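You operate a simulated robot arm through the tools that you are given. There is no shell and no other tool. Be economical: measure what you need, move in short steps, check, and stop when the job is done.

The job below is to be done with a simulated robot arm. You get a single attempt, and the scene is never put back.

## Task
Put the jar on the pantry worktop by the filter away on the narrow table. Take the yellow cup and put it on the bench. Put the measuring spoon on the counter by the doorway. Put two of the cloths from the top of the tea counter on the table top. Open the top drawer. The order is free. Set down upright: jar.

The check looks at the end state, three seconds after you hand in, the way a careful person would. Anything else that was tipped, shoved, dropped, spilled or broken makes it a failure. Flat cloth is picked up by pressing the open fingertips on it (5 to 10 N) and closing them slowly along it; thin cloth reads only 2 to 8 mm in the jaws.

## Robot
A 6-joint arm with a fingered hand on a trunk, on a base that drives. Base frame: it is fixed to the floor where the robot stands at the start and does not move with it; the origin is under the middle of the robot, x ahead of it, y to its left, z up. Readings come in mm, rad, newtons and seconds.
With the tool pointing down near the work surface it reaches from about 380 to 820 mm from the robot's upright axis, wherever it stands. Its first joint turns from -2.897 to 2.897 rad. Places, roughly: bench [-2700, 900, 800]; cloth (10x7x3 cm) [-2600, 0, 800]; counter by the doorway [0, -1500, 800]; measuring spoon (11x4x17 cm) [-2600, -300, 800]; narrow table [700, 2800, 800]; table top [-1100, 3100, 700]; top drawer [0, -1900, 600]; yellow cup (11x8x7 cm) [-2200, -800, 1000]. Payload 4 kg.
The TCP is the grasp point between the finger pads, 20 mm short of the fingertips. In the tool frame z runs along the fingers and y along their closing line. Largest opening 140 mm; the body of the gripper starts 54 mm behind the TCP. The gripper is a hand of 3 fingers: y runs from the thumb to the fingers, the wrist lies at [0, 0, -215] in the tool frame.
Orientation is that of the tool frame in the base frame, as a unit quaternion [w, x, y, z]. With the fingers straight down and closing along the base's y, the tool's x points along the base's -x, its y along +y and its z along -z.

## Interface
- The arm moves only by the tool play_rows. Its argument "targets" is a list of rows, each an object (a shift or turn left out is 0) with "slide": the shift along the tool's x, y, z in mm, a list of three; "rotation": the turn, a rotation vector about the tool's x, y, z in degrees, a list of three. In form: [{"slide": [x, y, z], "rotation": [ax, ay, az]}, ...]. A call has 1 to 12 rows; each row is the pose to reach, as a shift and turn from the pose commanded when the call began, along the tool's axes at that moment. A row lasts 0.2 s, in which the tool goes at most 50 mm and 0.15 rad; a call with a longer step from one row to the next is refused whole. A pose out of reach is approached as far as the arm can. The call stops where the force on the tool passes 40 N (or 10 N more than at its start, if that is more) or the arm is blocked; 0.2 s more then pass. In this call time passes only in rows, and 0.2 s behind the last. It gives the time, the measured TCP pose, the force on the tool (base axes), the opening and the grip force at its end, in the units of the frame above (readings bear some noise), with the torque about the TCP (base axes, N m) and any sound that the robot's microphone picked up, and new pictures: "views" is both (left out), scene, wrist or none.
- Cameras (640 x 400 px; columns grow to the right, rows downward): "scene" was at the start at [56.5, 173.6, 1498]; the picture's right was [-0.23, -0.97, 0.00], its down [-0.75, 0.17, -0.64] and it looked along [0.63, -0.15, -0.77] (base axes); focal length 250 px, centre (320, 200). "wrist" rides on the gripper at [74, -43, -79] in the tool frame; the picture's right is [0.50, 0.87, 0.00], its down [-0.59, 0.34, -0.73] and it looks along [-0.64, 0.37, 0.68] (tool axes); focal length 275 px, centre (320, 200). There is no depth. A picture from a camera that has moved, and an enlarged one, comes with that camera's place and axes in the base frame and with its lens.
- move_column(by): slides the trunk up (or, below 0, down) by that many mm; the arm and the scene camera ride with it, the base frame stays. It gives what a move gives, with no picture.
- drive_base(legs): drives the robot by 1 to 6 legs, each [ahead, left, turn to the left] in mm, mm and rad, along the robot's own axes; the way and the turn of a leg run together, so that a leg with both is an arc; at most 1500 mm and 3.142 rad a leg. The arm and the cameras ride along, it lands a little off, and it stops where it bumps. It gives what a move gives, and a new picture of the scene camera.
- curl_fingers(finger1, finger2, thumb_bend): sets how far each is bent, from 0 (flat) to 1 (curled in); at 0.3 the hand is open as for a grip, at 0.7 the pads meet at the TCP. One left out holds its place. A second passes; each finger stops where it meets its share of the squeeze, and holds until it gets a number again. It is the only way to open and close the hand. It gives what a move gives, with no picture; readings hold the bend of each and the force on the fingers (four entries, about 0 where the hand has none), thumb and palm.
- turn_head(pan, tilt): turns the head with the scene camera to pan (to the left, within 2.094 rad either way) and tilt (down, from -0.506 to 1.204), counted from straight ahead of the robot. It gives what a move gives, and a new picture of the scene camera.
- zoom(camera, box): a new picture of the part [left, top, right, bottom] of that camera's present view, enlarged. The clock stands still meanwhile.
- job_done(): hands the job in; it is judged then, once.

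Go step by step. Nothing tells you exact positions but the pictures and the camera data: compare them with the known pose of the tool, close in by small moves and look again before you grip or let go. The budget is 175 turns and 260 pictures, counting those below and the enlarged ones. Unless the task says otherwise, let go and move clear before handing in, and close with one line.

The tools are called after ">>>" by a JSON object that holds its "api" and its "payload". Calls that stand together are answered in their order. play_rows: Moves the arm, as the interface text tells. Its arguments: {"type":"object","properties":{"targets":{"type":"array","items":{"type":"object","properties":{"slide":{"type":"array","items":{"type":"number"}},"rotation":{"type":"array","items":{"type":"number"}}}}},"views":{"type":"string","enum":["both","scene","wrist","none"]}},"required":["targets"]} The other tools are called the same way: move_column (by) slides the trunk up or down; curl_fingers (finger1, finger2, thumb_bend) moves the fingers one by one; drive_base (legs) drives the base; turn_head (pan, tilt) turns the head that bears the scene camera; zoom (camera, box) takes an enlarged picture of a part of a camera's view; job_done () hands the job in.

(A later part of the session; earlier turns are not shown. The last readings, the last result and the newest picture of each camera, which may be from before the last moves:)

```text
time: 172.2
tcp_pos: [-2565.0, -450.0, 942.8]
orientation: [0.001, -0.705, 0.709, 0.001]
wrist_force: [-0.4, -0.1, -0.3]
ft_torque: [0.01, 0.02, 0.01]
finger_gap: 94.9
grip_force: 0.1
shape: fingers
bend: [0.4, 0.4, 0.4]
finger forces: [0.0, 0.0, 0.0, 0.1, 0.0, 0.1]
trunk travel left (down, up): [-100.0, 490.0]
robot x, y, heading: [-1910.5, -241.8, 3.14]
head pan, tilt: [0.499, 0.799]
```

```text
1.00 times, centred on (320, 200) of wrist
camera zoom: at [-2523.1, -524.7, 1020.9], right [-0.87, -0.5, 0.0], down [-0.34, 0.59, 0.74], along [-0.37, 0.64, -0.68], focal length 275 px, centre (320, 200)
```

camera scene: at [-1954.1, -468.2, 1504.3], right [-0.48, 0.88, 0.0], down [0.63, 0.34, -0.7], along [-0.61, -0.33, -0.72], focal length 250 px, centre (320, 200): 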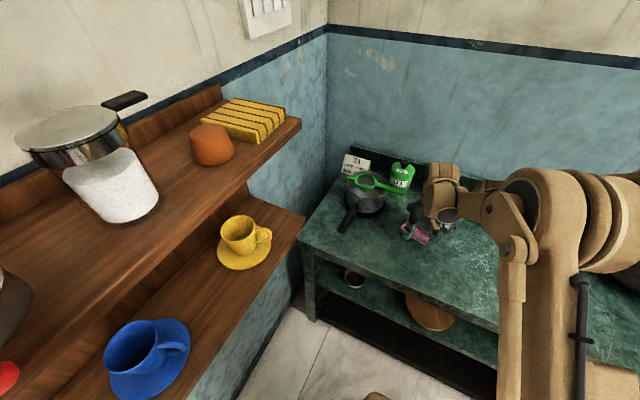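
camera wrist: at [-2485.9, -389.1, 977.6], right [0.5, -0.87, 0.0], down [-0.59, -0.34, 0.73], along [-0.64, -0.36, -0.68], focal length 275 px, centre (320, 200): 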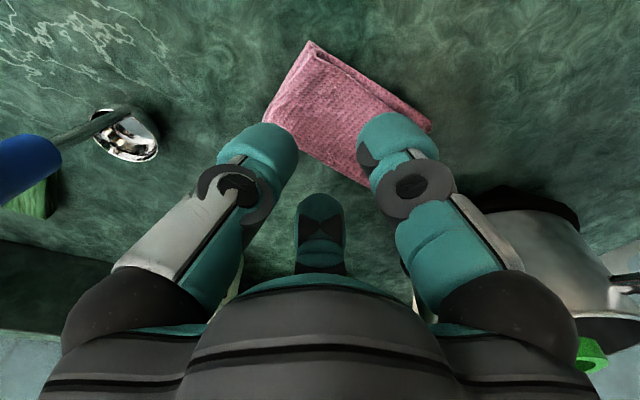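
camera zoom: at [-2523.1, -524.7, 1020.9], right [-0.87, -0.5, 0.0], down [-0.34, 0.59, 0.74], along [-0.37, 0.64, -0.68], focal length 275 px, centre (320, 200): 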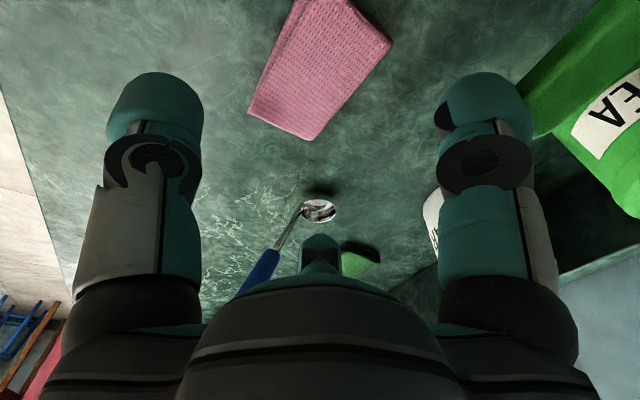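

>>> {"api": "play_rows", "payload": {"targets": [{"slide": [-3, 7, 30], "rotation": [0, 0, 5]}, {"slide": [-3, 7, 60], "rotation": [0, 0, 6]}, {"slide": [-3, 7, 80], "rotation": [0, 0, 6]}, {"slide": [-3, 7, 88], "rotation": [0, 0, 6]}], "views": "wrist"}}

```text
time: 173.2
tcp_pos: [-2571.5, -448.9, 853.8]
orientation: [0.001, -0.668, 0.745, 0.001]
wrist_force: [-0.3, -0.1, -0.1]
ft_torque: [0.01, -0.02, 0.02]
finger_gap: 94.5
grip_force: 0.1
shape: fingers
bend: [0.4, 0.4, 0.4]
finger forces: [0.0, 0.1, 0.0, 0.1, 0.0, 0.0]
trunk travel left (down, up): [-100.0, 490.0]
robot x, y, heading: [-1906.2, -241.2, 3.141]
head pan, tilt: [0.499, 0.799]
camera wrist: at [-2537.7, -526.3, 933.3], right [-0.91, -0.4, 0.0], down [-0.27, 0.62, 0.74], along [-0.3, 0.67, -0.68], focal length 275 px, centre (320, 200)
```

wrist: 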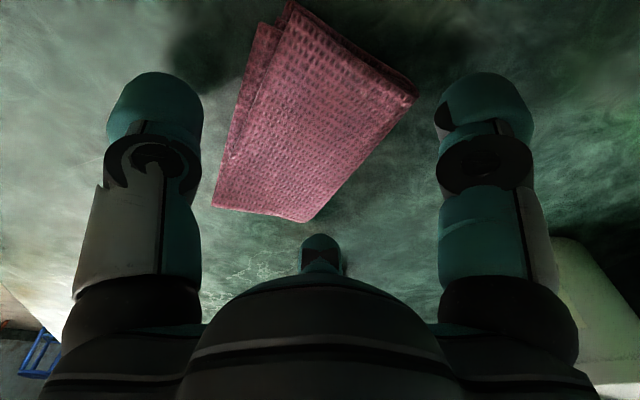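

The fingers straddle the cloth now. I'll go a little lower until light contact.

>>> {"api": "play_rows", "payload": {"targets": [{"slide": [0, 0, 3]}, {"slide": [0, 0, 6]}], "views": "none"}}

>>> {"api": "play_rows", "payload": {"targets": [{"slide": [0, 0, 3]}, {"slide": [0, 0, 6]}], "views": "none"}}

```text
time: 173.8
tcp_pos: [-2572.3, -447.4, 848.5]
orientation: [0.001, -0.667, 0.745, 0.001]
wrist_force: [0.1, -0.1, -0.6]
ft_torque: [0.0, -0.02, -0.01]
finger_gap: 94.9
grip_force: 0.0
shape: fingers
bend: [0.4, 0.4, 0.4]
finger forces: [0.0, 0.1, 0.0, 0.1, 0.0, 0.0]
trunk travel left (down, up): [-100.0, 490.0]
robot x, y, heading: [-1907.1, -244.0, 3.142]
head pan, tilt: [0.499, 0.799]
```

```text
time: 174.3
tcp_pos: [-2572.2, -447.3, 843.6]
orientation: [0.0, -0.668, 0.744, 0.0]
wrist_force: [-2.3, -2.4, 17.5]
ft_torque: [-0.05, -0.06, 0.02]
finger_gap: 95.4
grip_force: 9.4
shape: fingers
bend: [0.4, 0.4, 0.4]
finger forces: [5.2, 5.4, 0.0, 0.0, 7.3, 0.0]
trunk travel left (down, up): [-100.0, 490.0]
robot x, y, heading: [-1909.9, -245.3, 3.141]
head pan, tilt: [0.499, 0.799]
```

>>> {"api": "play_rows", "payload": {"targets": [{"slide": [0, 0, -2]}], "views": "none"}}

>>> {"api": "curl_fingers", "payload": {"finger1": 0.48, "finger2": 0.48, "thumb_bend": 0.48}}

>>> {"api": "curl_fingers", "payload": {"finger1": 0.56, "finger2": 0.56, "thumb_bend": 0.56}}

>>> {"api": "curl_fingers", "payload": {"finger1": 0.64, "finger2": 0.64, "thumb_bend": 0.64}}

>>> {"api": "zoom", "payload": {"camera": "wrist", "box": [0, 0, 640, 400]}}

```text
time: 174.8
tcp_pos: [-2573.2, -447.3, 843.8]
orientation: [0.001, -0.668, 0.744, 0.001]
wrist_force: [1.8, -0.7, 6.7]
ft_torque: [-0.02, -0.07, 0.02]
finger_gap: 95.7
grip_force: 3.6
shape: fingers
bend: [0.4, 0.4, 0.4]
finger forces: [2.4, 2.0, 0.0, 0.0, 2.2, 0.0]
trunk travel left (down, up): [-100.0, 490.0]
robot x, y, heading: [-1907.0, -240.7, 3.143]
head pan, tilt: [0.499, 0.799]
```

```text
time: 175.8
tcp_pos: [-2572.8, -445.8, 845.9]
orientation: [0.0, -0.667, 0.745, 0.001]
wrist_force: [0.9, -1.3, 18.0]
ft_torque: [-0.11, -0.47, -0.03]
finger_gap: 84.0
grip_force: 9.5
shape: fingers
bend: [0.45, 0.45, 0.45]
finger forces: [4.0, 3.8, 0.1, 0.1, 10.9, 0.0]
trunk travel left (down, up): [-100.0, 490.0]
robot x, y, heading: [-1905.3, -242.8, 3.138]
head pan, tilt: [0.499, 0.799]
```

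```text
time: 176.8
tcp_pos: [-2571.7, -446.5, 846.7]
orientation: [0.0, -0.669, 0.743, 0.002]
wrist_force: [0.1, -2.5, 36.8]
ft_torque: [-0.13, -1.14, -0.07]
finger_gap: 70.7
grip_force: 27.5
shape: fingers
bend: [0.5, 0.51, 0.49]
finger forces: [10.2, 11.4, 0.0, 0.0, 34.0, 0.0]
trunk travel left (down, up): [-100.0, 490.0]
robot x, y, heading: [-1905.3, -242.4, 3.139]
head pan, tilt: [0.499, 0.799]
```

```text
time: 177.8
tcp_pos: [-2570.3, -445.9, 846.5]
orientation: [0.0, -0.668, 0.744, 0.001]
wrist_force: [1.9, -4.2, 37.8]
ft_torque: [-0.33, -1.84, -0.16]
finger_gap: 70.4
grip_force: 31.5
shape: fingers
bend: [0.5, 0.51, 0.49]
finger forces: [8.8, 9.4, 0.0, 0.0, 44.8, 0.0]
trunk travel left (down, up): [-100.0, 490.0]
robot x, y, heading: [-1908.7, -244.3, 3.137]
head pan, tilt: [0.499, 0.799]
```

```text
1.00 times, centred on (320, 200) of wrist
camera zoom: at [-2536.3, -525.1, 925.7], right [-0.91, -0.4, 0.0], down [-0.27, 0.62, 0.74], along [-0.3, 0.67, -0.68], focal length 275 px, centre (320, 200)
```

zoom: 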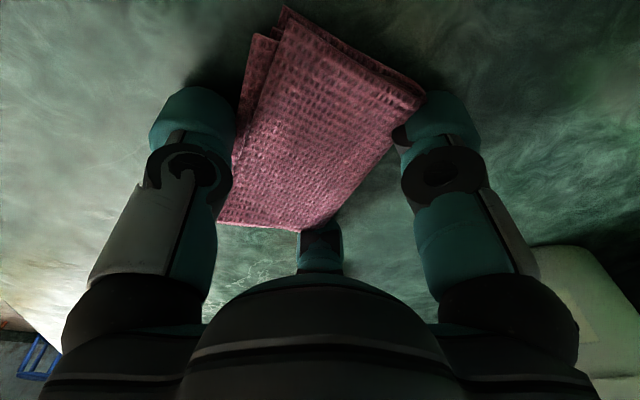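

The tips arc downward while closing and jam on the counter. I'll raise a few mm and squeeze again.

>>> {"api": "play_rows", "payload": {"targets": [{"slide": [0, 0, -5]}], "views": "none"}}

>>> {"api": "curl_fingers", "payload": {"finger1": 0.6, "finger2": 0.6, "thumb_bend": 0.6}}

>>> {"api": "play_rows", "payload": {"targets": [{"slide": [0, 0, -3]}], "views": "none"}}

>>> {"api": "curl_fingers", "payload": {"finger1": 0.68, "finger2": 0.68, "thumb_bend": 0.68}}

>>> {"api": "zoom", "payload": {"camera": "wrist", "box": [0, 0, 640, 400]}}

```text
time: 178.2
tcp_pos: [-2573.7, -446.2, 847.8]
orientation: [0.0, -0.668, 0.744, 0.002]
wrist_force: [0.6, -0.7, 0.5]
ft_torque: [0.0, -0.05, -0.02]
finger_gap: 69.0
grip_force: 23.9
shape: fingers
bend: [0.5, 0.51, 0.5]
finger forces: [12.2, 12.2, 0.0, 0.0, 23.5, 0.0]
trunk travel left (down, up): [-100.0, 490.0]
robot x, y, heading: [-1908.1, -239.6, 3.14]
head pan, tilt: [0.499, 0.799]
```

```text
time: 179.2
tcp_pos: [-2574.4, -446.5, 848.3]
orientation: [0.002, -0.668, 0.744, 0.001]
wrist_force: [0.1, 0.0, -1.0]
ft_torque: [0.03, 0.01, 0.01]
finger_gap: 69.0
grip_force: 23.8
shape: fingers
bend: [0.5, 0.51, 0.5]
finger forces: [12.0, 11.7, 0.0, 0.0, 23.7, 0.1]
trunk travel left (down, up): [-100.0, 490.0]
robot x, y, heading: [-1904.1, -242.0, 3.141]
head pan, tilt: [0.499, 0.799]
```

```text
time: 179.6
tcp_pos: [-2574.2, -446.7, 852.3]
orientation: [0.001, -0.668, 0.744, 0.001]
wrist_force: [0.2, 0.0, 0.8]
ft_torque: [-0.01, 0.02, 0.0]
finger_gap: 69.0
grip_force: 23.6
shape: fingers
bend: [0.5, 0.51, 0.5]
finger forces: [11.9, 11.7, 0.1, 0.1, 23.9, 0.0]
trunk travel left (down, up): [-100.0, 490.0]
robot x, y, heading: [-1904.6, -241.5, 3.138]
head pan, tilt: [0.499, 0.799]
```

```text
time: 180.6
tcp_pos: [-2573.1, -447.2, 852.8]
orientation: [0.001, -0.668, 0.744, 0.0]
wrist_force: [-0.3, -0.7, -0.1]
ft_torque: [0.04, 0.0, 0.01]
finger_gap: 69.1
grip_force: 24.3
shape: fingers
bend: [0.5, 0.51, 0.5]
finger forces: [12.5, 11.6, 0.1, 0.1, 25.1, 0.0]
trunk travel left (down, up): [-100.0, 490.0]
robot x, y, heading: [-1906.1, -240.3, 3.14]
head pan, tilt: [0.499, 0.799]
```

```text
1.00 times, centred on (320, 200) of wrist
camera zoom: at [-2538.8, -525.3, 931.4], right [-0.91, -0.4, 0.0], down [-0.27, 0.62, 0.74], along [-0.3, 0.67, -0.68], focal length 275 px, centre (320, 200)
```

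zoom: 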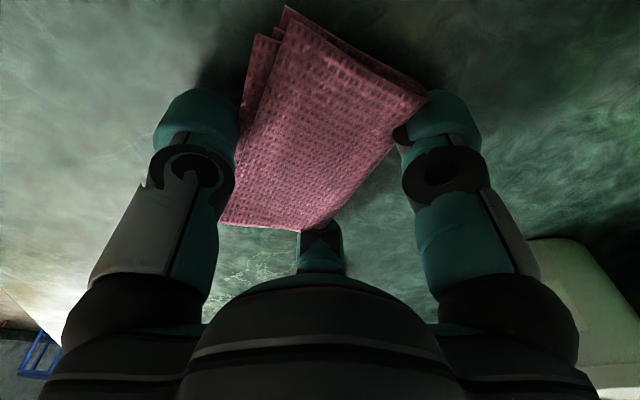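

Firm grip with no counter contact. Lifting.

>>> {"api": "play_rows", "payload": {"targets": [{"slide": [0, 0, -25]}, {"slide": [0, 0, -60]}, {"slide": [0, 0, -100]}, {"slide": [0, 0, -145]}, {"slide": [0, 0, -190]}], "views": "both"}}

```text
time: 181.8
tcp_pos: [-2570.8, -446.9, 1044.3]
orientation: [0.001, -0.669, 0.744, 0.0]
wrist_force: [0.0, -0.5, -0.5]
ft_torque: [0.01, 0.0, -0.01]
finger_gap: 69.0
grip_force: 24.7
shape: fingers
bend: [0.5, 0.51, 0.5]
finger forces: [12.6, 11.6, 0.1, 0.0, 25.2, 0.0]
trunk travel left (down, up): [-100.0, 490.0]
robot x, y, heading: [-1909.4, -240.2, 3.141]
head pan, tilt: [0.499, 0.799]
camera scene: at [-1956.8, -469.4, 1503.8], right [-0.48, 0.88, 0.0], down [0.63, 0.34, -0.7], along [-0.61, -0.33, -0.72], focal length 250 px, centre (320, 200)
camera wrist: at [-2536.5, -526.7, 1122.7], right [-0.91, -0.4, 0.0], down [-0.27, 0.62, 0.74], along [-0.3, 0.67, -0.68], focal length 275 px, centre (320, 200)
```

scene: 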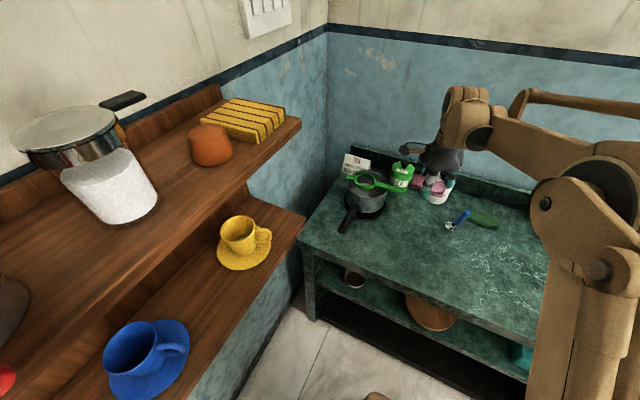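
wrist: 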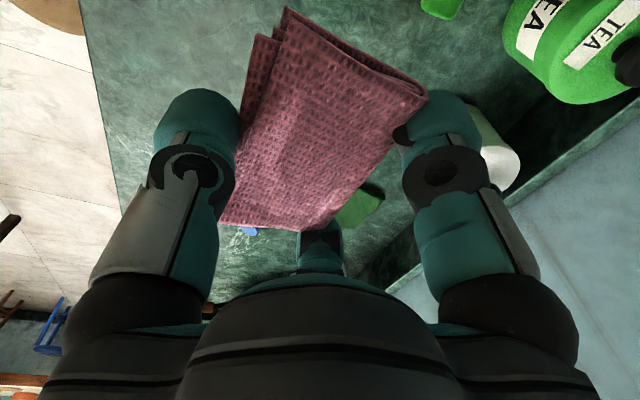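

>>> {"api": "play_rows", "payload": {"targets": [{"slide": [-29, -35, 0]}, {"slide": [-58, -71, 0]}, {"slide": [-87, -106, 0]}, {"slide": [-116, -142, 0]}, {"slide": [-145, -177, 0]}, {"slide": [-174, -213, 0]}], "views": "none"}}

>>> {"api": "drive_base", "payload": {"legs": [[-1480, -240, 0], [-170, 0, 0], [0, 0, -1.5708], [1450, 0, 0], [800, 0, 0], [0, 935, 0]]}}

>>> {"api": "turn_head", "payload": {"pan": 0.1, "tilt": 0.8}}

```text
time: 183.2
tcp_pos: [-2340.2, -296.5, 1043.2]
orientation: [0.0, -0.668, 0.744, 0.001]
wrist_force: [-0.1, 0.4, 0.6]
ft_torque: [0.01, 0.01, 0.01]
finger_gap: 69.2
grip_force: 24.5
shape: fingers
bend: [0.5, 0.51, 0.5]
finger forces: [12.4, 11.7, 0.0, 0.0, 25.0, 0.1]
trunk travel left (down, up): [-100.0, 490.0]
robot x, y, heading: [-1904.3, -239.0, 3.136]
head pan, tilt: [0.499, 0.799]
```

```text
time: 210.6
tcp_pos: [-1171.8, 2701.7, 1043.8]
orientation: [0.002, 0.076, 0.997, 0.0]
wrist_force: [0.8, 0.0, 1.1]
ft_torque: [0.0, -0.04, 0.01]
finger_gap: 68.6
grip_force: 25.0
shape: fingers
bend: [0.5, 0.51, 0.5]
finger forces: [12.2, 11.6, 0.0, 0.0, 24.5, 0.1]
trunk travel left (down, up): [-100.0, 490.0]
robot x, y, heading: [-1132.9, 2262.8, 1.526]
head pan, tilt: [0.499, 0.799]
camera scene: at [-1359.0, 2326.8, 1503.7], right [0.9, 0.44, 0.0], down [0.31, -0.64, -0.7], along [-0.31, 0.63, -0.72], focal length 250 px, centre (320, 200)
```

scene: 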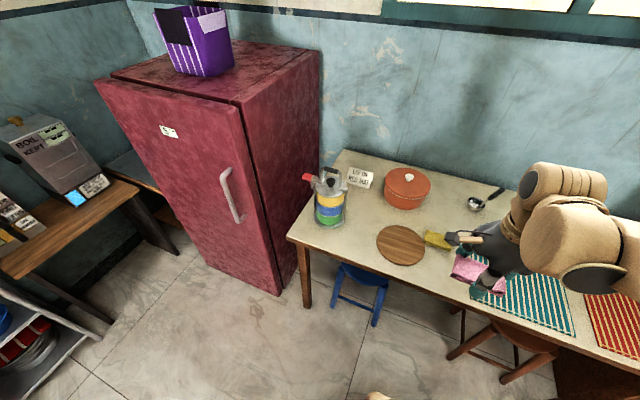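

```text
time: 211.5
tcp_pos: [-1172.2, 2701.9, 1044.3]
orientation: [0.001, 0.075, 0.997, -0.001]
wrist_force: [0.0, 0.7, -0.9]
ft_torque: [-0.01, 0.0, -0.02]
finger_gap: 68.6
grip_force: 24.3
shape: fingers
bend: [0.5, 0.51, 0.5]
finger forces: [12.2, 11.7, 0.0, 0.1, 24.5, 0.0]
trunk travel left (down, up): [-100.0, 490.0]
robot x, y, heading: [-1132.7, 2265.9, 1.523]
head pan, tilt: [0.099, 0.799]
camera scene: at [-1327.8, 2334.8, 1503.8], right [1.0, 0.06, 0.0], down [0.04, -0.72, -0.7], along [-0.04, 0.7, -0.72], focal length 250 px, centre (320, 200)
```

scene: 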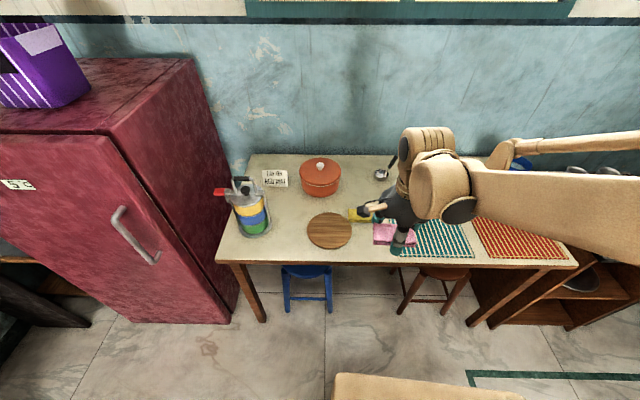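

The pink cloth is over the front of the table. I'll place it in the clear area in front of the yellow one, around (-1178, 2850).

>>> {"api": "play_rows", "payload": {"targets": [{"slide": [9, 46, 0]}, {"slide": [18, 92, 0]}, {"slide": [27, 138, 0]}, {"slide": [29, 152, 45]}, {"slide": [29, 152, 90]}, {"slide": [29, 152, 135]}, {"slide": [29, 152, 180]}, {"slide": [29, 152, 210]}], "views": "both"}}

```text
time: 213.3
tcp_pos: [-1176.9, 2856.2, 833.7]
orientation: [0.001, 0.075, 0.997, 0.0]
wrist_force: [-0.3, -0.4, 0.0]
ft_torque: [-0.03, 0.01, 0.01]
finger_gap: 68.5
grip_force: 24.5
shape: fingers
bend: [0.5, 0.51, 0.5]
finger forces: [12.0, 11.7, 0.1, 0.0, 24.4, 0.1]
trunk travel left (down, up): [-100.0, 490.0]
robot x, y, heading: [-1137.1, 2263.4, 1.53]
head pan, tilt: [0.099, 0.799]
camera scene: at [-1327.8, 2335.5, 1503.7], right [1.0, 0.05, 0.0], down [0.04, -0.72, -0.7], along [-0.04, 0.7, -0.72], focal length 250 px, centre (320, 200)
camera wrist: at [-1256.4, 2824.9, 911.8], right [-0.36, 0.93, 0.0], down [0.63, 0.25, 0.74], along [0.69, 0.27, -0.68], focal length 275 px, centre (320, 200)
```

scene: 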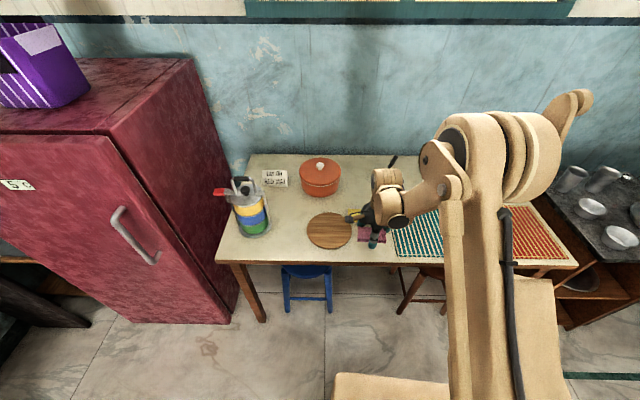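
wrist: 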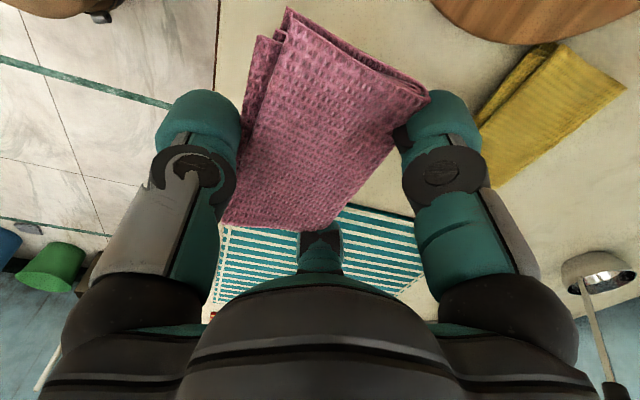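

>>> {"api": "play_rows", "payload": {"targets": [{"slide": [3, -5, 10]}, {"slide": [3, -5, 20]}, {"slide": [3, -5, 27]}, {"slide": [3, -5, 32]}], "views": "none"}}

>>> {"api": "play_rows", "payload": {"targets": [{"slide": [0, 0, 3]}, {"slide": [0, 0, 5]}], "views": "none"}}

```text
time: 214.3
tcp_pos: [-1180.8, 2851.7, 801.4]
orientation: [0.001, 0.075, 0.997, 0.0]
wrist_force: [-0.1, 0.5, 0.0]
ft_torque: [0.04, 0.02, -0.01]
finger_gap: 68.7
grip_force: 23.7
shape: fingers
bend: [0.5, 0.51, 0.5]
finger forces: [12.0, 11.8, 0.0, 0.0, 24.3, 0.1]
trunk travel left (down, up): [-100.0, 490.0]
robot x, y, heading: [-1137.5, 2264.2, 1.529]
head pan, tilt: [0.099, 0.799]
```

```text
time: 214.9
tcp_pos: [-1179.8, 2851.7, 797.0]
orientation: [0.001, 0.074, 0.997, 0.0]
wrist_force: [1.0, 0.2, -0.3]
ft_torque: [-0.01, -0.04, -0.03]
finger_gap: 68.5
grip_force: 23.6
shape: fingers
bend: [0.5, 0.51, 0.5]
finger forces: [12.0, 11.9, 0.1, 0.1, 24.4, 0.0]
trunk travel left (down, up): [-100.0, 490.0]
robot x, y, heading: [-1131.0, 2262.4, 1.521]
head pan, tilt: [0.099, 0.799]
```

>>> {"api": "play_rows", "payload": {"targets": [{"slide": [0, 0, 3]}, {"slide": [0, 0, 6]}], "views": "none"}}

>>> {"api": "play_rows", "payload": {"targets": [{"slide": [0, 0, 2]}, {"slide": [0, 0, 4]}], "views": "none"}}

```text
time: 215.5
tcp_pos: [-1180.8, 2852.3, 789.3]
orientation: [0.001, 0.075, 0.997, 0.001]
wrist_force: [0.3, 0.4, -0.2]
ft_torque: [0.01, 0.0, 0.02]
finger_gap: 68.5
grip_force: 24.7
shape: fingers
bend: [0.5, 0.51, 0.5]
finger forces: [12.0, 11.8, 0.0, 0.0, 24.4, 0.1]
trunk travel left (down, up): [-100.0, 490.0]
robot x, y, heading: [-1133.0, 2264.8, 1.524]
head pan, tilt: [0.099, 0.799]
```

```text
time: 216.1
tcp_pos: [-1179.4, 2852.2, 786.7]
orientation: [0.001, 0.074, 0.997, -0.001]
wrist_force: [-0.2, 0.6, -0.3]
ft_torque: [-0.04, 0.02, 0.02]
finger_gap: 68.7
grip_force: 23.8
shape: fingers
bend: [0.5, 0.51, 0.5]
finger forces: [12.0, 11.7, 0.0, 0.0, 24.5, 0.0]
trunk travel left (down, up): [-100.0, 490.0]
robot x, y, heading: [-1135.5, 2267.1, 1.524]
head pan, tilt: [0.099, 0.799]
```

>>> {"api": "play_rows", "payload": {"targets": [{"slide": [0, 0, 3]}, {"slide": [0, 0, 6]}, {"slide": [0, 0, 8]}], "views": "wrist"}}

```text
time: 216.9
tcp_pos: [-1181.0, 2853.1, 779.0]
orientation: [0.001, 0.076, 0.997, 0.0]
wrist_force: [1.3, 0.1, 1.0]
ft_torque: [0.04, -0.01, 0.01]
finger_gap: 68.8
grip_force: 24.2
shape: fingers
bend: [0.5, 0.51, 0.5]
finger forces: [12.0, 11.7, 0.1, 0.0, 24.4, 0.0]
trunk travel left (down, up): [-100.0, 490.0]
robot x, y, heading: [-1133.3, 2263.6, 1.524]
head pan, tilt: [0.099, 0.799]
camera wrist: at [-1259.7, 2820.7, 857.7], right [-0.36, 0.93, 0.0], down [0.63, 0.25, 0.74], along [0.69, 0.27, -0.68], focal length 275 px, centre (320, 200)
```

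wrist: 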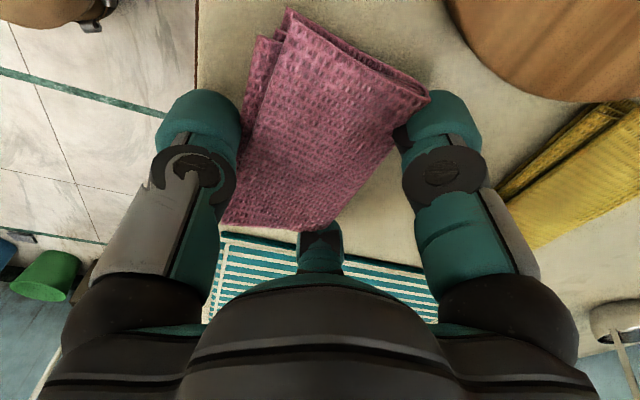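

>>> {"api": "play_rows", "payload": {"targets": [{"slide": [0, 0, 3]}, {"slide": [0, 0, 6]}], "views": "none"}}

>>> {"api": "play_rows", "payload": {"targets": [{"slide": [0, 0, 3]}, {"slide": [0, 0, 5]}], "views": "none"}}

```text
time: 217.5
tcp_pos: [-1180.4, 2852.2, 772.7]
orientation: [0.001, 0.075, 0.997, 0.0]
wrist_force: [0.2, -0.3, 0.4]
ft_torque: [0.0, 0.0, 0.01]
finger_gap: 68.5
grip_force: 24.0
shape: fingers
bend: [0.5, 0.51, 0.5]
finger forces: [12.0, 11.8, 0.0, 0.1, 24.4, 0.0]
trunk travel left (down, up): [-100.0, 490.0]
robot x, y, heading: [-1136.4, 2264.3, 1.524]
head pan, tilt: [0.099, 0.799]
```

```text
time: 218.1
tcp_pos: [-1179.8, 2852.4, 767.0]
orientation: [0.001, 0.075, 0.997, 0.0]
wrist_force: [-0.2, -0.1, 2.5]
ft_torque: [0.02, -0.03, 0.04]
finger_gap: 68.5
grip_force: 25.9
shape: fingers
bend: [0.5, 0.51, 0.5]
finger forces: [13.0, 12.6, 0.0, 0.1, 25.6, 0.1]
trunk travel left (down, up): [-100.0, 490.0]
robot x, y, heading: [-1131.2, 2264.9, 1.527]
head pan, tilt: [0.099, 0.799]
```

Contact begins at 767. I'll release and lift off.

>>> {"api": "curl_fingers", "payload": {"finger1": 0.4, "finger2": 0.4, "thumb_bend": 0.4}}

>>> {"api": "play_rows", "payload": {"targets": [{"slide": [0, 0, -20]}, {"slide": [0, 0, -60]}, {"slide": [0, 0, -105]}, {"slide": [0, 0, -150]}, {"slide": [0, 0, -195]}, {"slide": [0, -30, -235]}, {"slide": [0, -70, -260]}, {"slide": [0, -115, -275]}, {"slide": [0, -155, -285]}], "views": "both"}}

```text
time: 219.1
tcp_pos: [-1179.9, 2851.5, 766.8]
orientation: [0.001, 0.076, 0.997, 0.0]
wrist_force: [0.1, 0.5, 0.0]
ft_torque: [0.0, 0.02, -0.01]
finger_gap: 95.0
grip_force: 0.1
shape: fingers
bend: [0.4, 0.4, 0.4]
finger forces: [0.0, 0.1, 0.0, 0.0, 0.0, 0.0]
trunk travel left (down, up): [-100.0, 490.0]
robot x, y, heading: [-1134.5, 2266.2, 1.527]
head pan, tilt: [0.099, 0.799]
```

```text
time: 221.1
tcp_pos: [-1204.5, 2697.2, 1052.4]
orientation: [0.001, 0.075, 0.997, 0.001]
wrist_force: [-0.7, -1.4, -0.7]
ft_torque: [0.02, 0.0, 0.02]
finger_gap: 94.6
grip_force: 0.0
shape: fingers
bend: [0.4, 0.4, 0.4]
finger forces: [0.0, 0.0, 0.0, 0.0, 0.0, 0.0]
trunk travel left (down, up): [-100.0, 490.0]
robot x, y, heading: [-1132.9, 2265.5, 1.524]
head pan, tilt: [0.099, 0.799]
camera scene: at [-1327.7, 2333.8, 1503.8], right [1.0, 0.05, 0.0], down [0.04, -0.72, -0.7], along [-0.04, 0.7, -0.72], focal length 250 px, centre (320, 200)
camera wrist: at [-1283.4, 2665.0, 1132.2], right [-0.36, 0.93, 0.0], down [0.63, 0.25, 0.74], along [0.69, 0.27, -0.68], focal length 275 px, centre (320, 200)
```

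scene: 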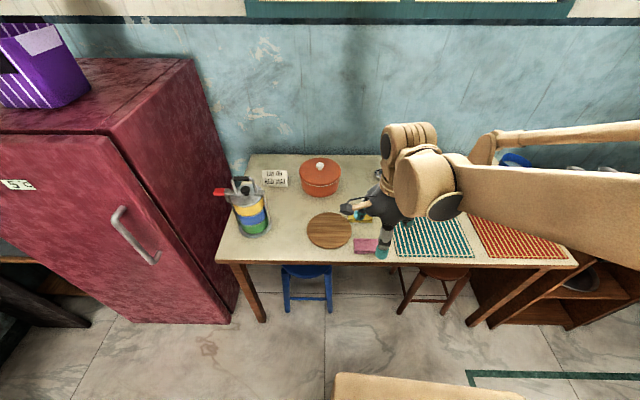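
wrist: 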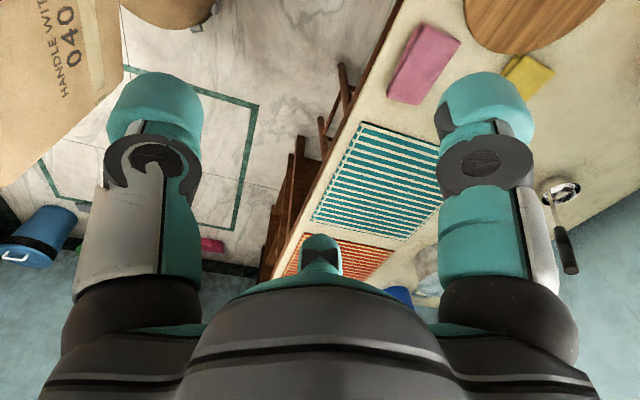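

Both cloths are on the table. Now the yellow cup: I'll drive back and face the wall shelf.

>>> {"api": "drive_base", "payload": {"legs": [[0, -890, 0.045], [-1450, 0, 0], [-800, 0, 0], [0, 0, 3.1415], [0, -1450, 0], [0, -350, 0]]}}

>>> {"api": "turn_head", "payload": {"pan": 0.0, "tilt": 0.6}}

```text
time: 252.5
tcp_pos: [-1946.8, -456.8, 1052.9]
orientation: [0.0, 0.999, -0.044, -0.001]
wrist_force: [-0.4, 0.2, 0.3]
ft_torque: [-0.01, -0.04, 0.0]
finger_gap: 94.7
grip_force: 0.1
shape: fingers
bend: [0.4, 0.4, 0.4]
finger forces: [0.0, 0.1, 0.2, 0.1, 0.0, 0.0]
trunk travel left (down, up): [-100.0, 490.0]
robot x, y, heading: [-2043.7, -31.0, -1.554]
head pan, tilt: [0.099, 0.799]
camera scene: at [-1844.6, -85.4, 1503.8], right [-0.99, -0.12, 0.0], down [-0.08, 0.71, -0.7], along [0.08, -0.69, -0.72], focal length 250 px, centre (320, 200)
```

scene: 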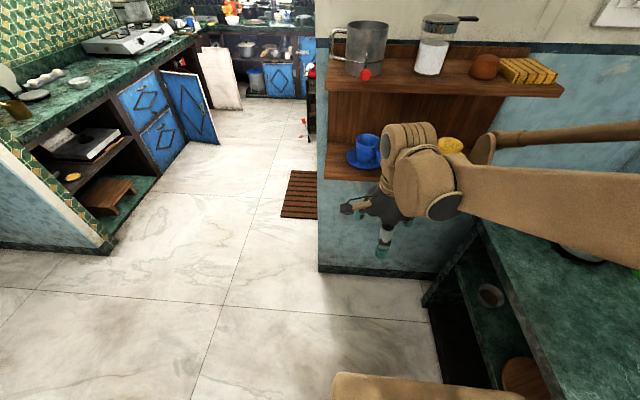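

```text
time: 253.2
tcp_pos: [-1948.0, -457.9, 1053.0]
orientation: [0.0, 0.999, -0.044, 0.0]
wrist_force: [-0.2, -0.2, 0.2]
ft_torque: [-0.01, 0.01, 0.01]
finger_gap: 94.6
grip_force: 0.1
shape: fingers
bend: [0.4, 0.4, 0.4]
finger forces: [0.0, 0.0, 0.0, 0.0, 0.0, 0.0]
trunk travel left (down, up): [-100.0, 490.0]
robot x, y, heading: [-2042.8, -32.0, -1.551]
head pan, tilt: [0.0, 0.6]
camera scene: at [-1851.9, -93.6, 1520.6], right [-1.0, -0.02, 0.0], down [-0.01, 0.57, -0.82], along [0.01, -0.82, -0.57], focal length 250 px, centre (320, 200)
```

scene: 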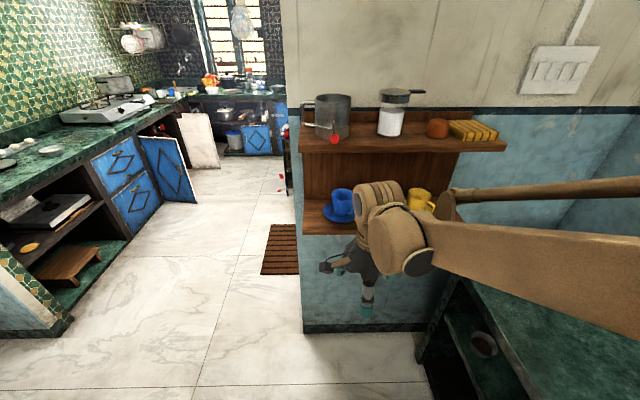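

>>> {"api": "zoom", "payload": {"camera": "scene", "box": [290, 80, 530, 250]}}

>>> {"api": "zoom", "payload": {"camera": "wrist", "box": [0, 0, 640, 400]}}

```text
2.35 times, centred on (410, 165) of scene
camera zoom: at [-1851.9, -93.6, 1520.6], right [-1.0, -0.02, 0.0], down [-0.01, 0.57, -0.82], along [0.01, -0.82, -0.57], focal length 589 px, centre (108, 282)
```

zoom: 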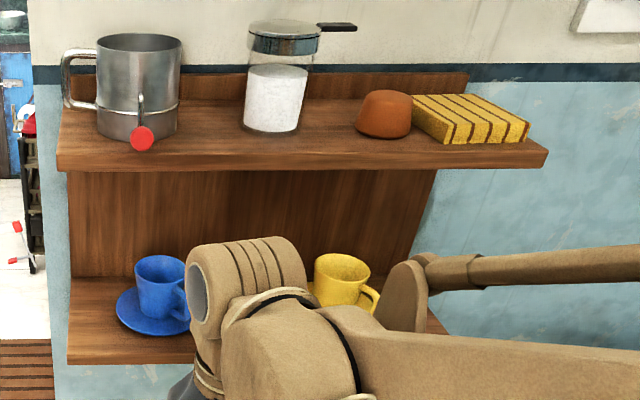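

```text
1.00 times, centred on (320, 200) of wrist
camera zoom: at [-1870.0, -421.6, 1131.8], right [0.42, -0.91, 0.0], down [-0.61, -0.29, 0.74], along [-0.67, -0.31, -0.68], focal length 275 px, centre (320, 200)
```

zoom: 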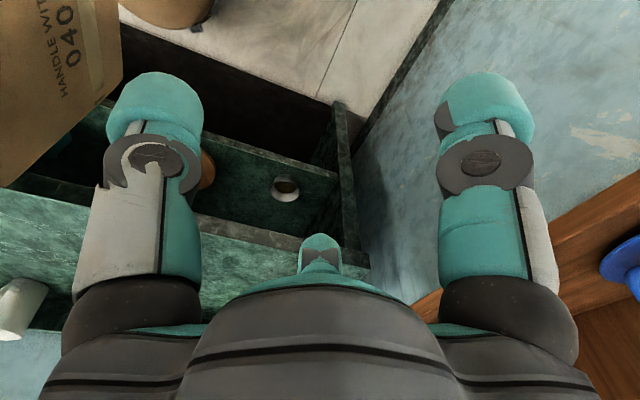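

The cup is at about (-2167, -792, z 1007–1077) with its handle toward (-x, +y), under an upper shelf. I plan a rim grasp from the robot's side with the tool pitched about 42°, so I'll reposition the base first.

>>> {"api": "drive_base", "payload": {"legs": [[0, 0, -0.54], [-15, 272, 0]]}}

>>> {"api": "turn_head", "payload": {"pan": 0.05, "tilt": 0.55}}

>>> {"api": "zoom", "payload": {"camera": "scene", "box": [200, 80, 520, 280]}}

```text
time: 256.7
tcp_pos: [-1942.3, -567.7, 1052.8]
orientation: [-0.001, 0.951, -0.31, -0.002]
wrist_force: [-0.2, 0.3, 1.0]
ft_torque: [0.0, 0.0, 0.02]
finger_gap: 94.7
grip_force: 0.0
shape: fingers
bend: [0.4, 0.4, 0.4]
finger forces: [0.0, 0.1, 0.0, 0.0, 0.0, 0.0]
trunk travel left (down, up): [-100.0, 490.0]
robot x, y, heading: [-1808.2, -147.1, -2.1]
head pan, tilt: [0.0, 0.6]
camera scene: at [-1672.5, -305.1, 1520.5], right [-0.86, 0.5, 0.0], down [0.28, 0.49, -0.82], along [-0.41, -0.71, -0.57], focal length 250 px, centre (320, 200)
```

scene: 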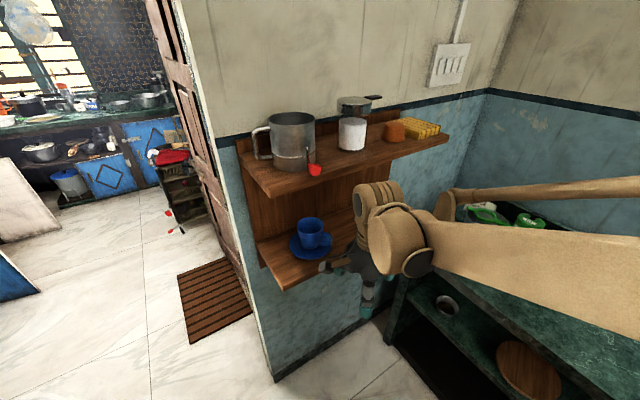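

```text
time: 257.3
tcp_pos: [-1942.3, -567.5, 1052.5]
orientation: [0.0, 0.95, -0.311, -0.001]
wrist_force: [0.2, 0.4, 0.4]
ft_torque: [0.03, 0.03, -0.01]
finger_gap: 95.0
grip_force: 0.0
shape: fingers
bend: [0.4, 0.4, 0.4]
finger forces: [0.1, 0.1, 0.0, 0.0, 0.1, 0.1]
trunk travel left (down, up): [-100.0, 490.0]
robot x, y, heading: [-1806.5, -150.6, -2.099]
head pan, tilt: [0.051, 0.55]
camera scene: at [-1669.9, -308.2, 1525.1], right [-0.89, 0.46, 0.0], down [0.24, 0.46, -0.85], along [-0.39, -0.76, -0.52], focal length 250 px, centre (320, 200)
```

scene: 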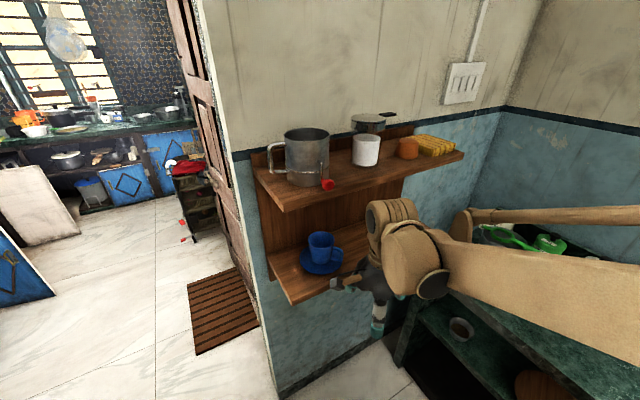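

```text
2.00 times, centred on (360, 180) of scene
camera zoom: at [-1669.9, -308.2, 1525.1], right [-0.89, 0.46, 0.0], down [0.24, 0.46, -0.85], along [-0.39, -0.76, -0.52], focal length 501 px, centre (240, 240)
```

zoom: 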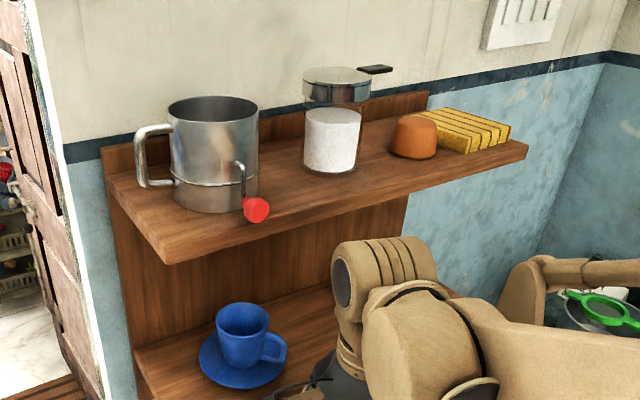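

I'll pitch the hand to 42° in free air in front of the shelf, thumb low, before approaching.

>>> {"api": "play_rows", "payload": {"targets": [{"slide": [0, 0, -15], "rotation": [-8, 0.4, -1]}, {"slide": [0, 0, -30], "rotation": [-16, 0.9, -2]}, {"slide": [0, 0, -45], "rotation": [-24, 1.3, -3]}, {"slide": [0, 0, -60], "rotation": [-32, 1.7, -4]}, {"slide": [0, 0, -60], "rotation": [-40, 2.2, -5]}, {"slide": [0, 0, -60], "rotation": [-47.9, 2.6, -5.9]}], "views": "both"}}

>>> {"api": "curl_fingers", "payload": {"finger1": 0.48, "finger2": 0.48, "thumb_bend": 0.46}}

```text
time: 258.7
tcp_pos: [-1942.3, -566.7, 1112.9]
orientation: [0.394, 0.882, -0.236, -0.105]
wrist_force: [-0.1, -0.3, 0.0]
ft_torque: [0.0, 0.0, -0.01]
finger_gap: 94.8
grip_force: 0.1
shape: fingers
bend: [0.4, 0.4, 0.4]
finger forces: [0.0, 0.0, 0.0, 0.0, 0.1, 0.0]
trunk travel left (down, up): [-100.0, 490.0]
robot x, y, heading: [-1802.7, -152.4, -2.096]
head pan, tilt: [0.051, 0.55]
camera scene: at [-1669.9, -307.9, 1525.2], right [-0.89, 0.46, 0.0], down [0.24, 0.46, -0.85], along [-0.39, -0.76, -0.52], focal length 250 px, centre (320, 200)
camera wrist: at [-1834.8, -528.5, 1134.2], right [0.15, -0.75, 0.64], down [-0.35, 0.57, 0.74], along [-0.93, -0.33, -0.18], focal length 275 px, centre (320, 200)
```

scene: 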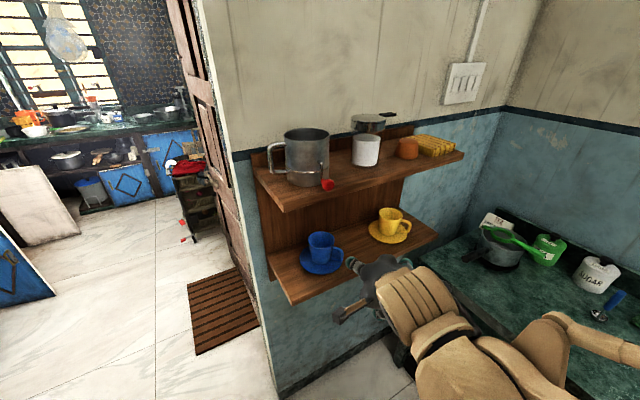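
wrist: 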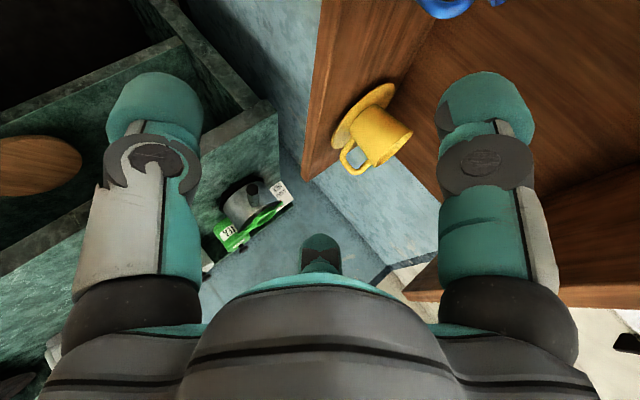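

```text
time: 259.7
tcp_pos: [-1941.5, -566.7, 1113.7]
orientation: [0.393, 0.883, -0.235, -0.105]
wrist_force: [-0.2, -0.4, 0.6]
ft_torque: [0.0, 0.03, 0.0]
finger_gap: 73.2
grip_force: 0.1
shape: fingers
bend: [0.48, 0.48, 0.46]
finger forces: [0.1, 0.1, 0.0, 0.0, 0.1, 0.2]
trunk travel left (down, up): [-100.0, 490.0]
robot x, y, heading: [-1805.5, -151.4, -2.098]
head pan, tilt: [0.051, 0.55]
```

>>> {"api": "zoom", "payload": {"camera": "scene", "box": [300, 170, 460, 270]}}

>>> {"api": "zoom", "payload": {"camera": "wrist", "box": [300, 60, 460, 190]}}

```text
4.00 times, centred on (380, 220) of scene
camera zoom: at [-1669.9, -308.0, 1525.2], right [-0.89, 0.46, 0.0], down [0.24, 0.46, -0.85], along [-0.39, -0.76, -0.52], focal length 1002 px, centre (80, 120)
```

zoom: 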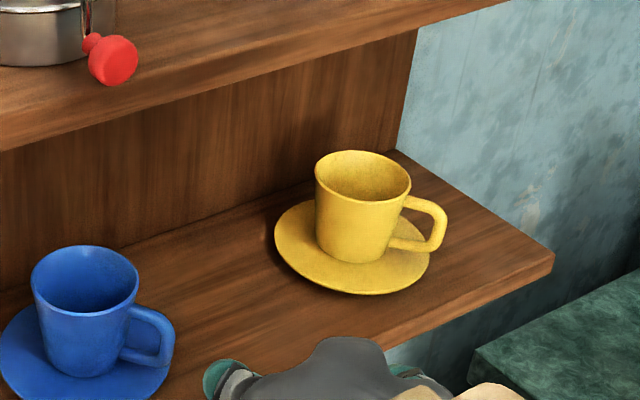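

```text
3.08 times, centred on (380, 125) of wrist
camera zoom: at [-1835.0, -528.7, 1134.3], right [0.15, -0.75, 0.64], down [-0.35, 0.57, 0.75], along [-0.93, -0.33, -0.18], focal length 847 px, centre (135, 431)
```

zoom: 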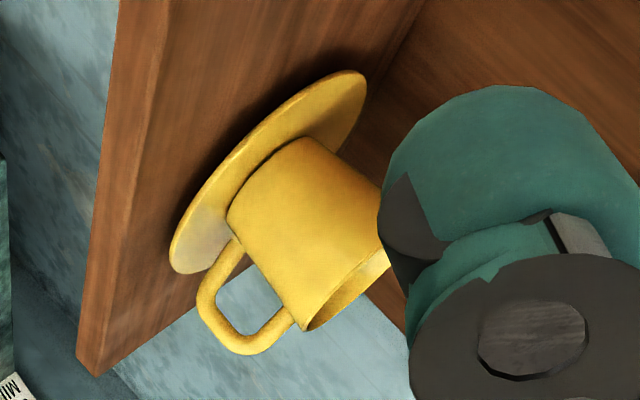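

The rim centre triangulates to (-2174, -788, 1071), radius 38. I'll set the fingers to go just inside the near rim with the thumb outside, and move to a pre-grasp pose.

>>> {"api": "curl_fingers", "payload": {"finger1": 0.58, "finger2": 0.58, "thumb_bend": 0.48}}

>>> {"api": "play_rows", "payload": {"targets": [{"slide": [-18, 30, 28]}, {"slide": [-36, 60, 56]}, {"slide": [-54, 90, 84]}, {"slide": [-72, 120, 112]}, {"slide": [-90, 150, 140]}], "views": "both"}}

>>> {"api": "zoom", "payload": {"camera": "scene", "box": [300, 150, 460, 270]}}

```text
time: 260.7
tcp_pos: [-1942.6, -568.1, 1112.9]
orientation: [0.393, 0.882, -0.236, -0.106]
wrist_force: [-0.2, -0.5, -0.1]
ft_torque: [0.03, -0.01, -0.01]
finger_gap: 56.5
grip_force: 0.1
shape: fingers
bend: [0.57, 0.57, 0.48]
finger forces: [0.0, 0.0, 0.0, 0.0, 0.1, 0.0]
trunk travel left (down, up): [-100.0, 490.0]
robot x, y, heading: [-1802.9, -149.7, -2.099]
head pan, tilt: [0.051, 0.55]
```

```text
time: 261.9
tcp_pos: [-2122.7, -703.8, 1127.9]
orientation: [0.392, 0.883, -0.235, -0.106]
wrist_force: [0.7, -0.7, 0.5]
ft_torque: [-0.01, 0.02, -0.01]
finger_gap: 56.5
grip_force: 0.1
shape: fingers
bend: [0.57, 0.57, 0.48]
finger forces: [0.0, 0.0, 0.0, 0.0, 0.0, 0.0]
trunk travel left (down, up): [-100.0, 490.0]
robot x, y, heading: [-1801.9, -150.8, -2.097]
head pan, tilt: [0.051, 0.55]
camera scene: at [-1670.7, -308.9, 1525.1], right [-0.89, 0.46, 0.0], down [0.24, 0.47, -0.85], along [-0.39, -0.76, -0.52], focal length 250 px, centre (320, 200)
camera wrist: at [-2015.3, -664.5, 1150.0], right [0.15, -0.75, 0.64], down [-0.35, 0.57, 0.75], along [-0.93, -0.33, -0.18], focal length 275 px, centre (320, 200)
```

scene: 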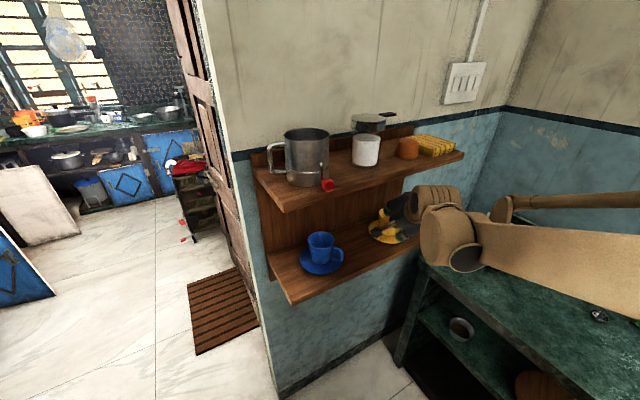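
wrist: 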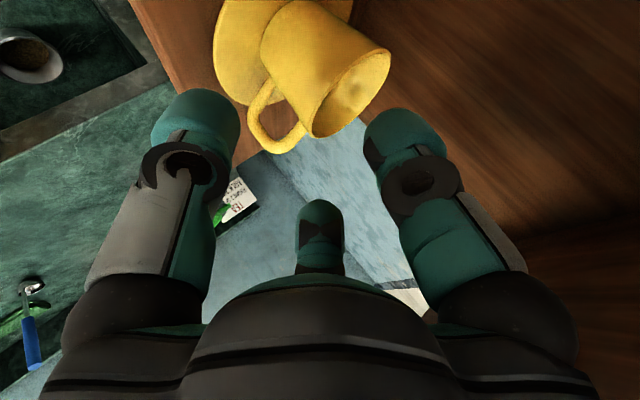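

```text
3.33 times, centred on (380, 210) of scene
camera zoom: at [-1670.7, -308.9, 1525.1], right [-0.89, 0.46, 0.0], down [0.24, 0.47, -0.85], along [-0.39, -0.76, -0.52], focal length 835 px, centre (120, 167)
```

zoom: 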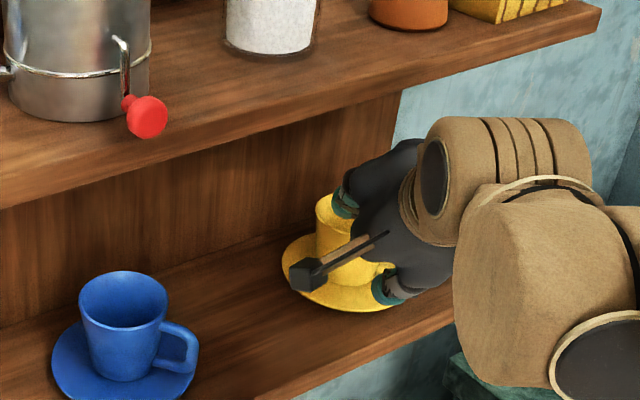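

>>> {"api": "play_rows", "payload": {"targets": [{"slide": [1, -1, 25]}, {"slide": [3, -3, 50]}], "views": "wrist"}}

>>> {"api": "zoom", "payload": {"camera": "scene", "box": [340, 170, 440, 260]}}

```text
time: 262.5
tcp_pos: [-2137.3, -732.2, 1092.7]
orientation: [0.392, 0.883, -0.235, -0.105]
wrist_force: [0.3, 0.2, -0.8]
ft_torque: [0.02, 0.0, 0.0]
finger_gap: 56.5
grip_force: 0.1
shape: fingers
bend: [0.57, 0.57, 0.48]
finger forces: [0.0, 0.0, 0.0, 0.1, 0.0, 0.0]
trunk travel left (down, up): [-100.0, 490.0]
robot x, y, heading: [-1805.5, -150.9, -2.096]
head pan, tilt: [0.051, 0.55]
camera wrist: at [-2029.6, -694.5, 1115.1], right [0.15, -0.75, 0.64], down [-0.35, 0.57, 0.75], along [-0.93, -0.33, -0.18], focal length 275 px, centre (320, 200)
```

wrist: 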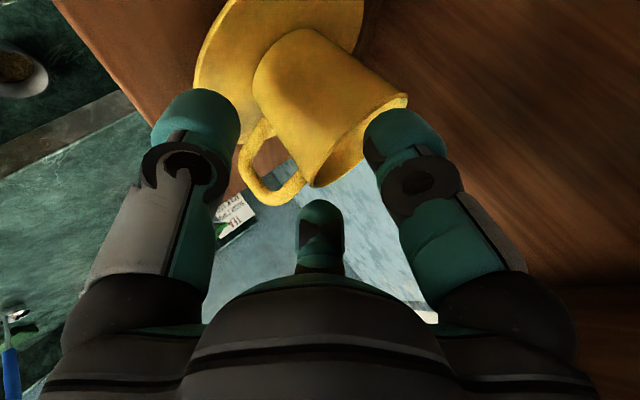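

```text
4.44 times, centred on (390, 215) of scene
camera zoom: at [-1670.4, -308.9, 1525.1], right [-0.89, 0.46, 0.0], down [0.24, 0.47, -0.85], along [-0.39, -0.76, -0.52], focal length 1113 px, centre (9, 133)
```

zoom: 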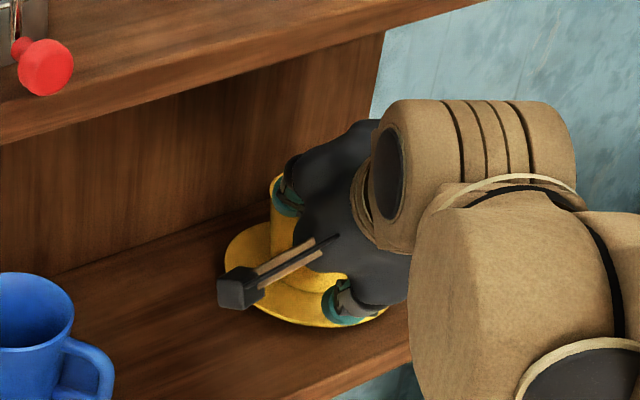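

>>> {"api": "play_rows", "payload": {"targets": [{"slide": [5, 0, 8]}, {"slide": [5, 0, 18]}], "views": "wrist"}}

```text
time: 263.1
tcp_pos: [-2138.9, -745.7, 1083.6]
orientation: [0.394, 0.882, -0.235, -0.107]
wrist_force: [1.9, 3.3, 10.7]
ft_torque: [-0.19, 0.29, -0.04]
finger_gap: 56.6
grip_force: 5.7
shape: fingers
bend: [0.57, 0.57, 0.48]
finger forces: [3.3, 8.2, 0.1, 0.1, 0.1, 0.1]
trunk travel left (down, up): [-100.0, 490.0]
robot x, y, heading: [-1802.6, -151.8, -2.094]
head pan, tilt: [0.051, 0.55]
camera wrist: at [-2031.5, -706.9, 1104.6], right [0.15, -0.75, 0.64], down [-0.35, 0.57, 0.74], along [-0.93, -0.33, -0.18], focal length 275 px, centre (320, 200)
```

wrist: 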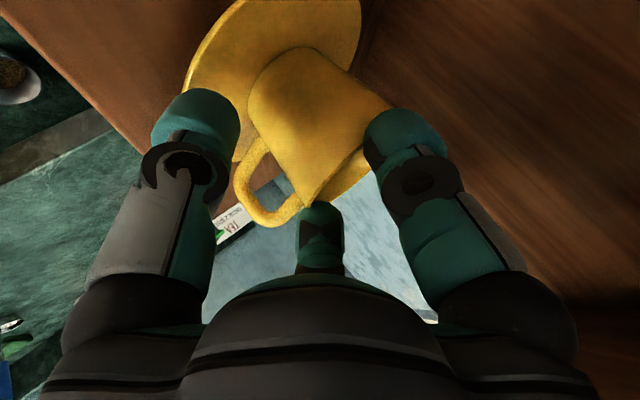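

The fingertips touched the near rim. I'll back off slightly, shift up and inward, and go in again.

>>> {"api": "play_rows", "payload": {"targets": [{"slide": [0, 0, -10]}, {"slide": [3, 13, -8]}, {"slide": [3, 13, 6]}, {"slide": [3, 13, 14]}], "views": "wrist"}}

```text
time: 264.1
tcp_pos: [-2146.7, -763.0, 1084.5]
orientation: [0.394, 0.882, -0.235, -0.106]
wrist_force: [1.0, 1.2, 9.2]
ft_torque: [-0.29, -0.11, 0.07]
finger_gap: 57.2
grip_force: 4.3
shape: fingers
bend: [0.57, 0.57, 0.48]
finger forces: [8.5, 0.8, 0.1, 0.1, 0.0, 0.1]
trunk travel left (down, up): [-100.0, 490.0]
robot x, y, heading: [-1808.8, -151.4, -2.093]
head pan, tilt: [0.051, 0.55]
camera wrist: at [-2039.1, -724.4, 1104.8], right [0.15, -0.75, 0.64], down [-0.35, 0.57, 0.74], along [-0.93, -0.33, -0.18], focal length 275 px, centre (320, 200)
```

wrist: 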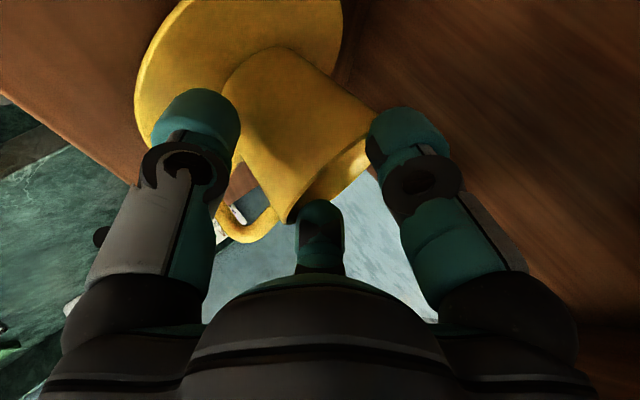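

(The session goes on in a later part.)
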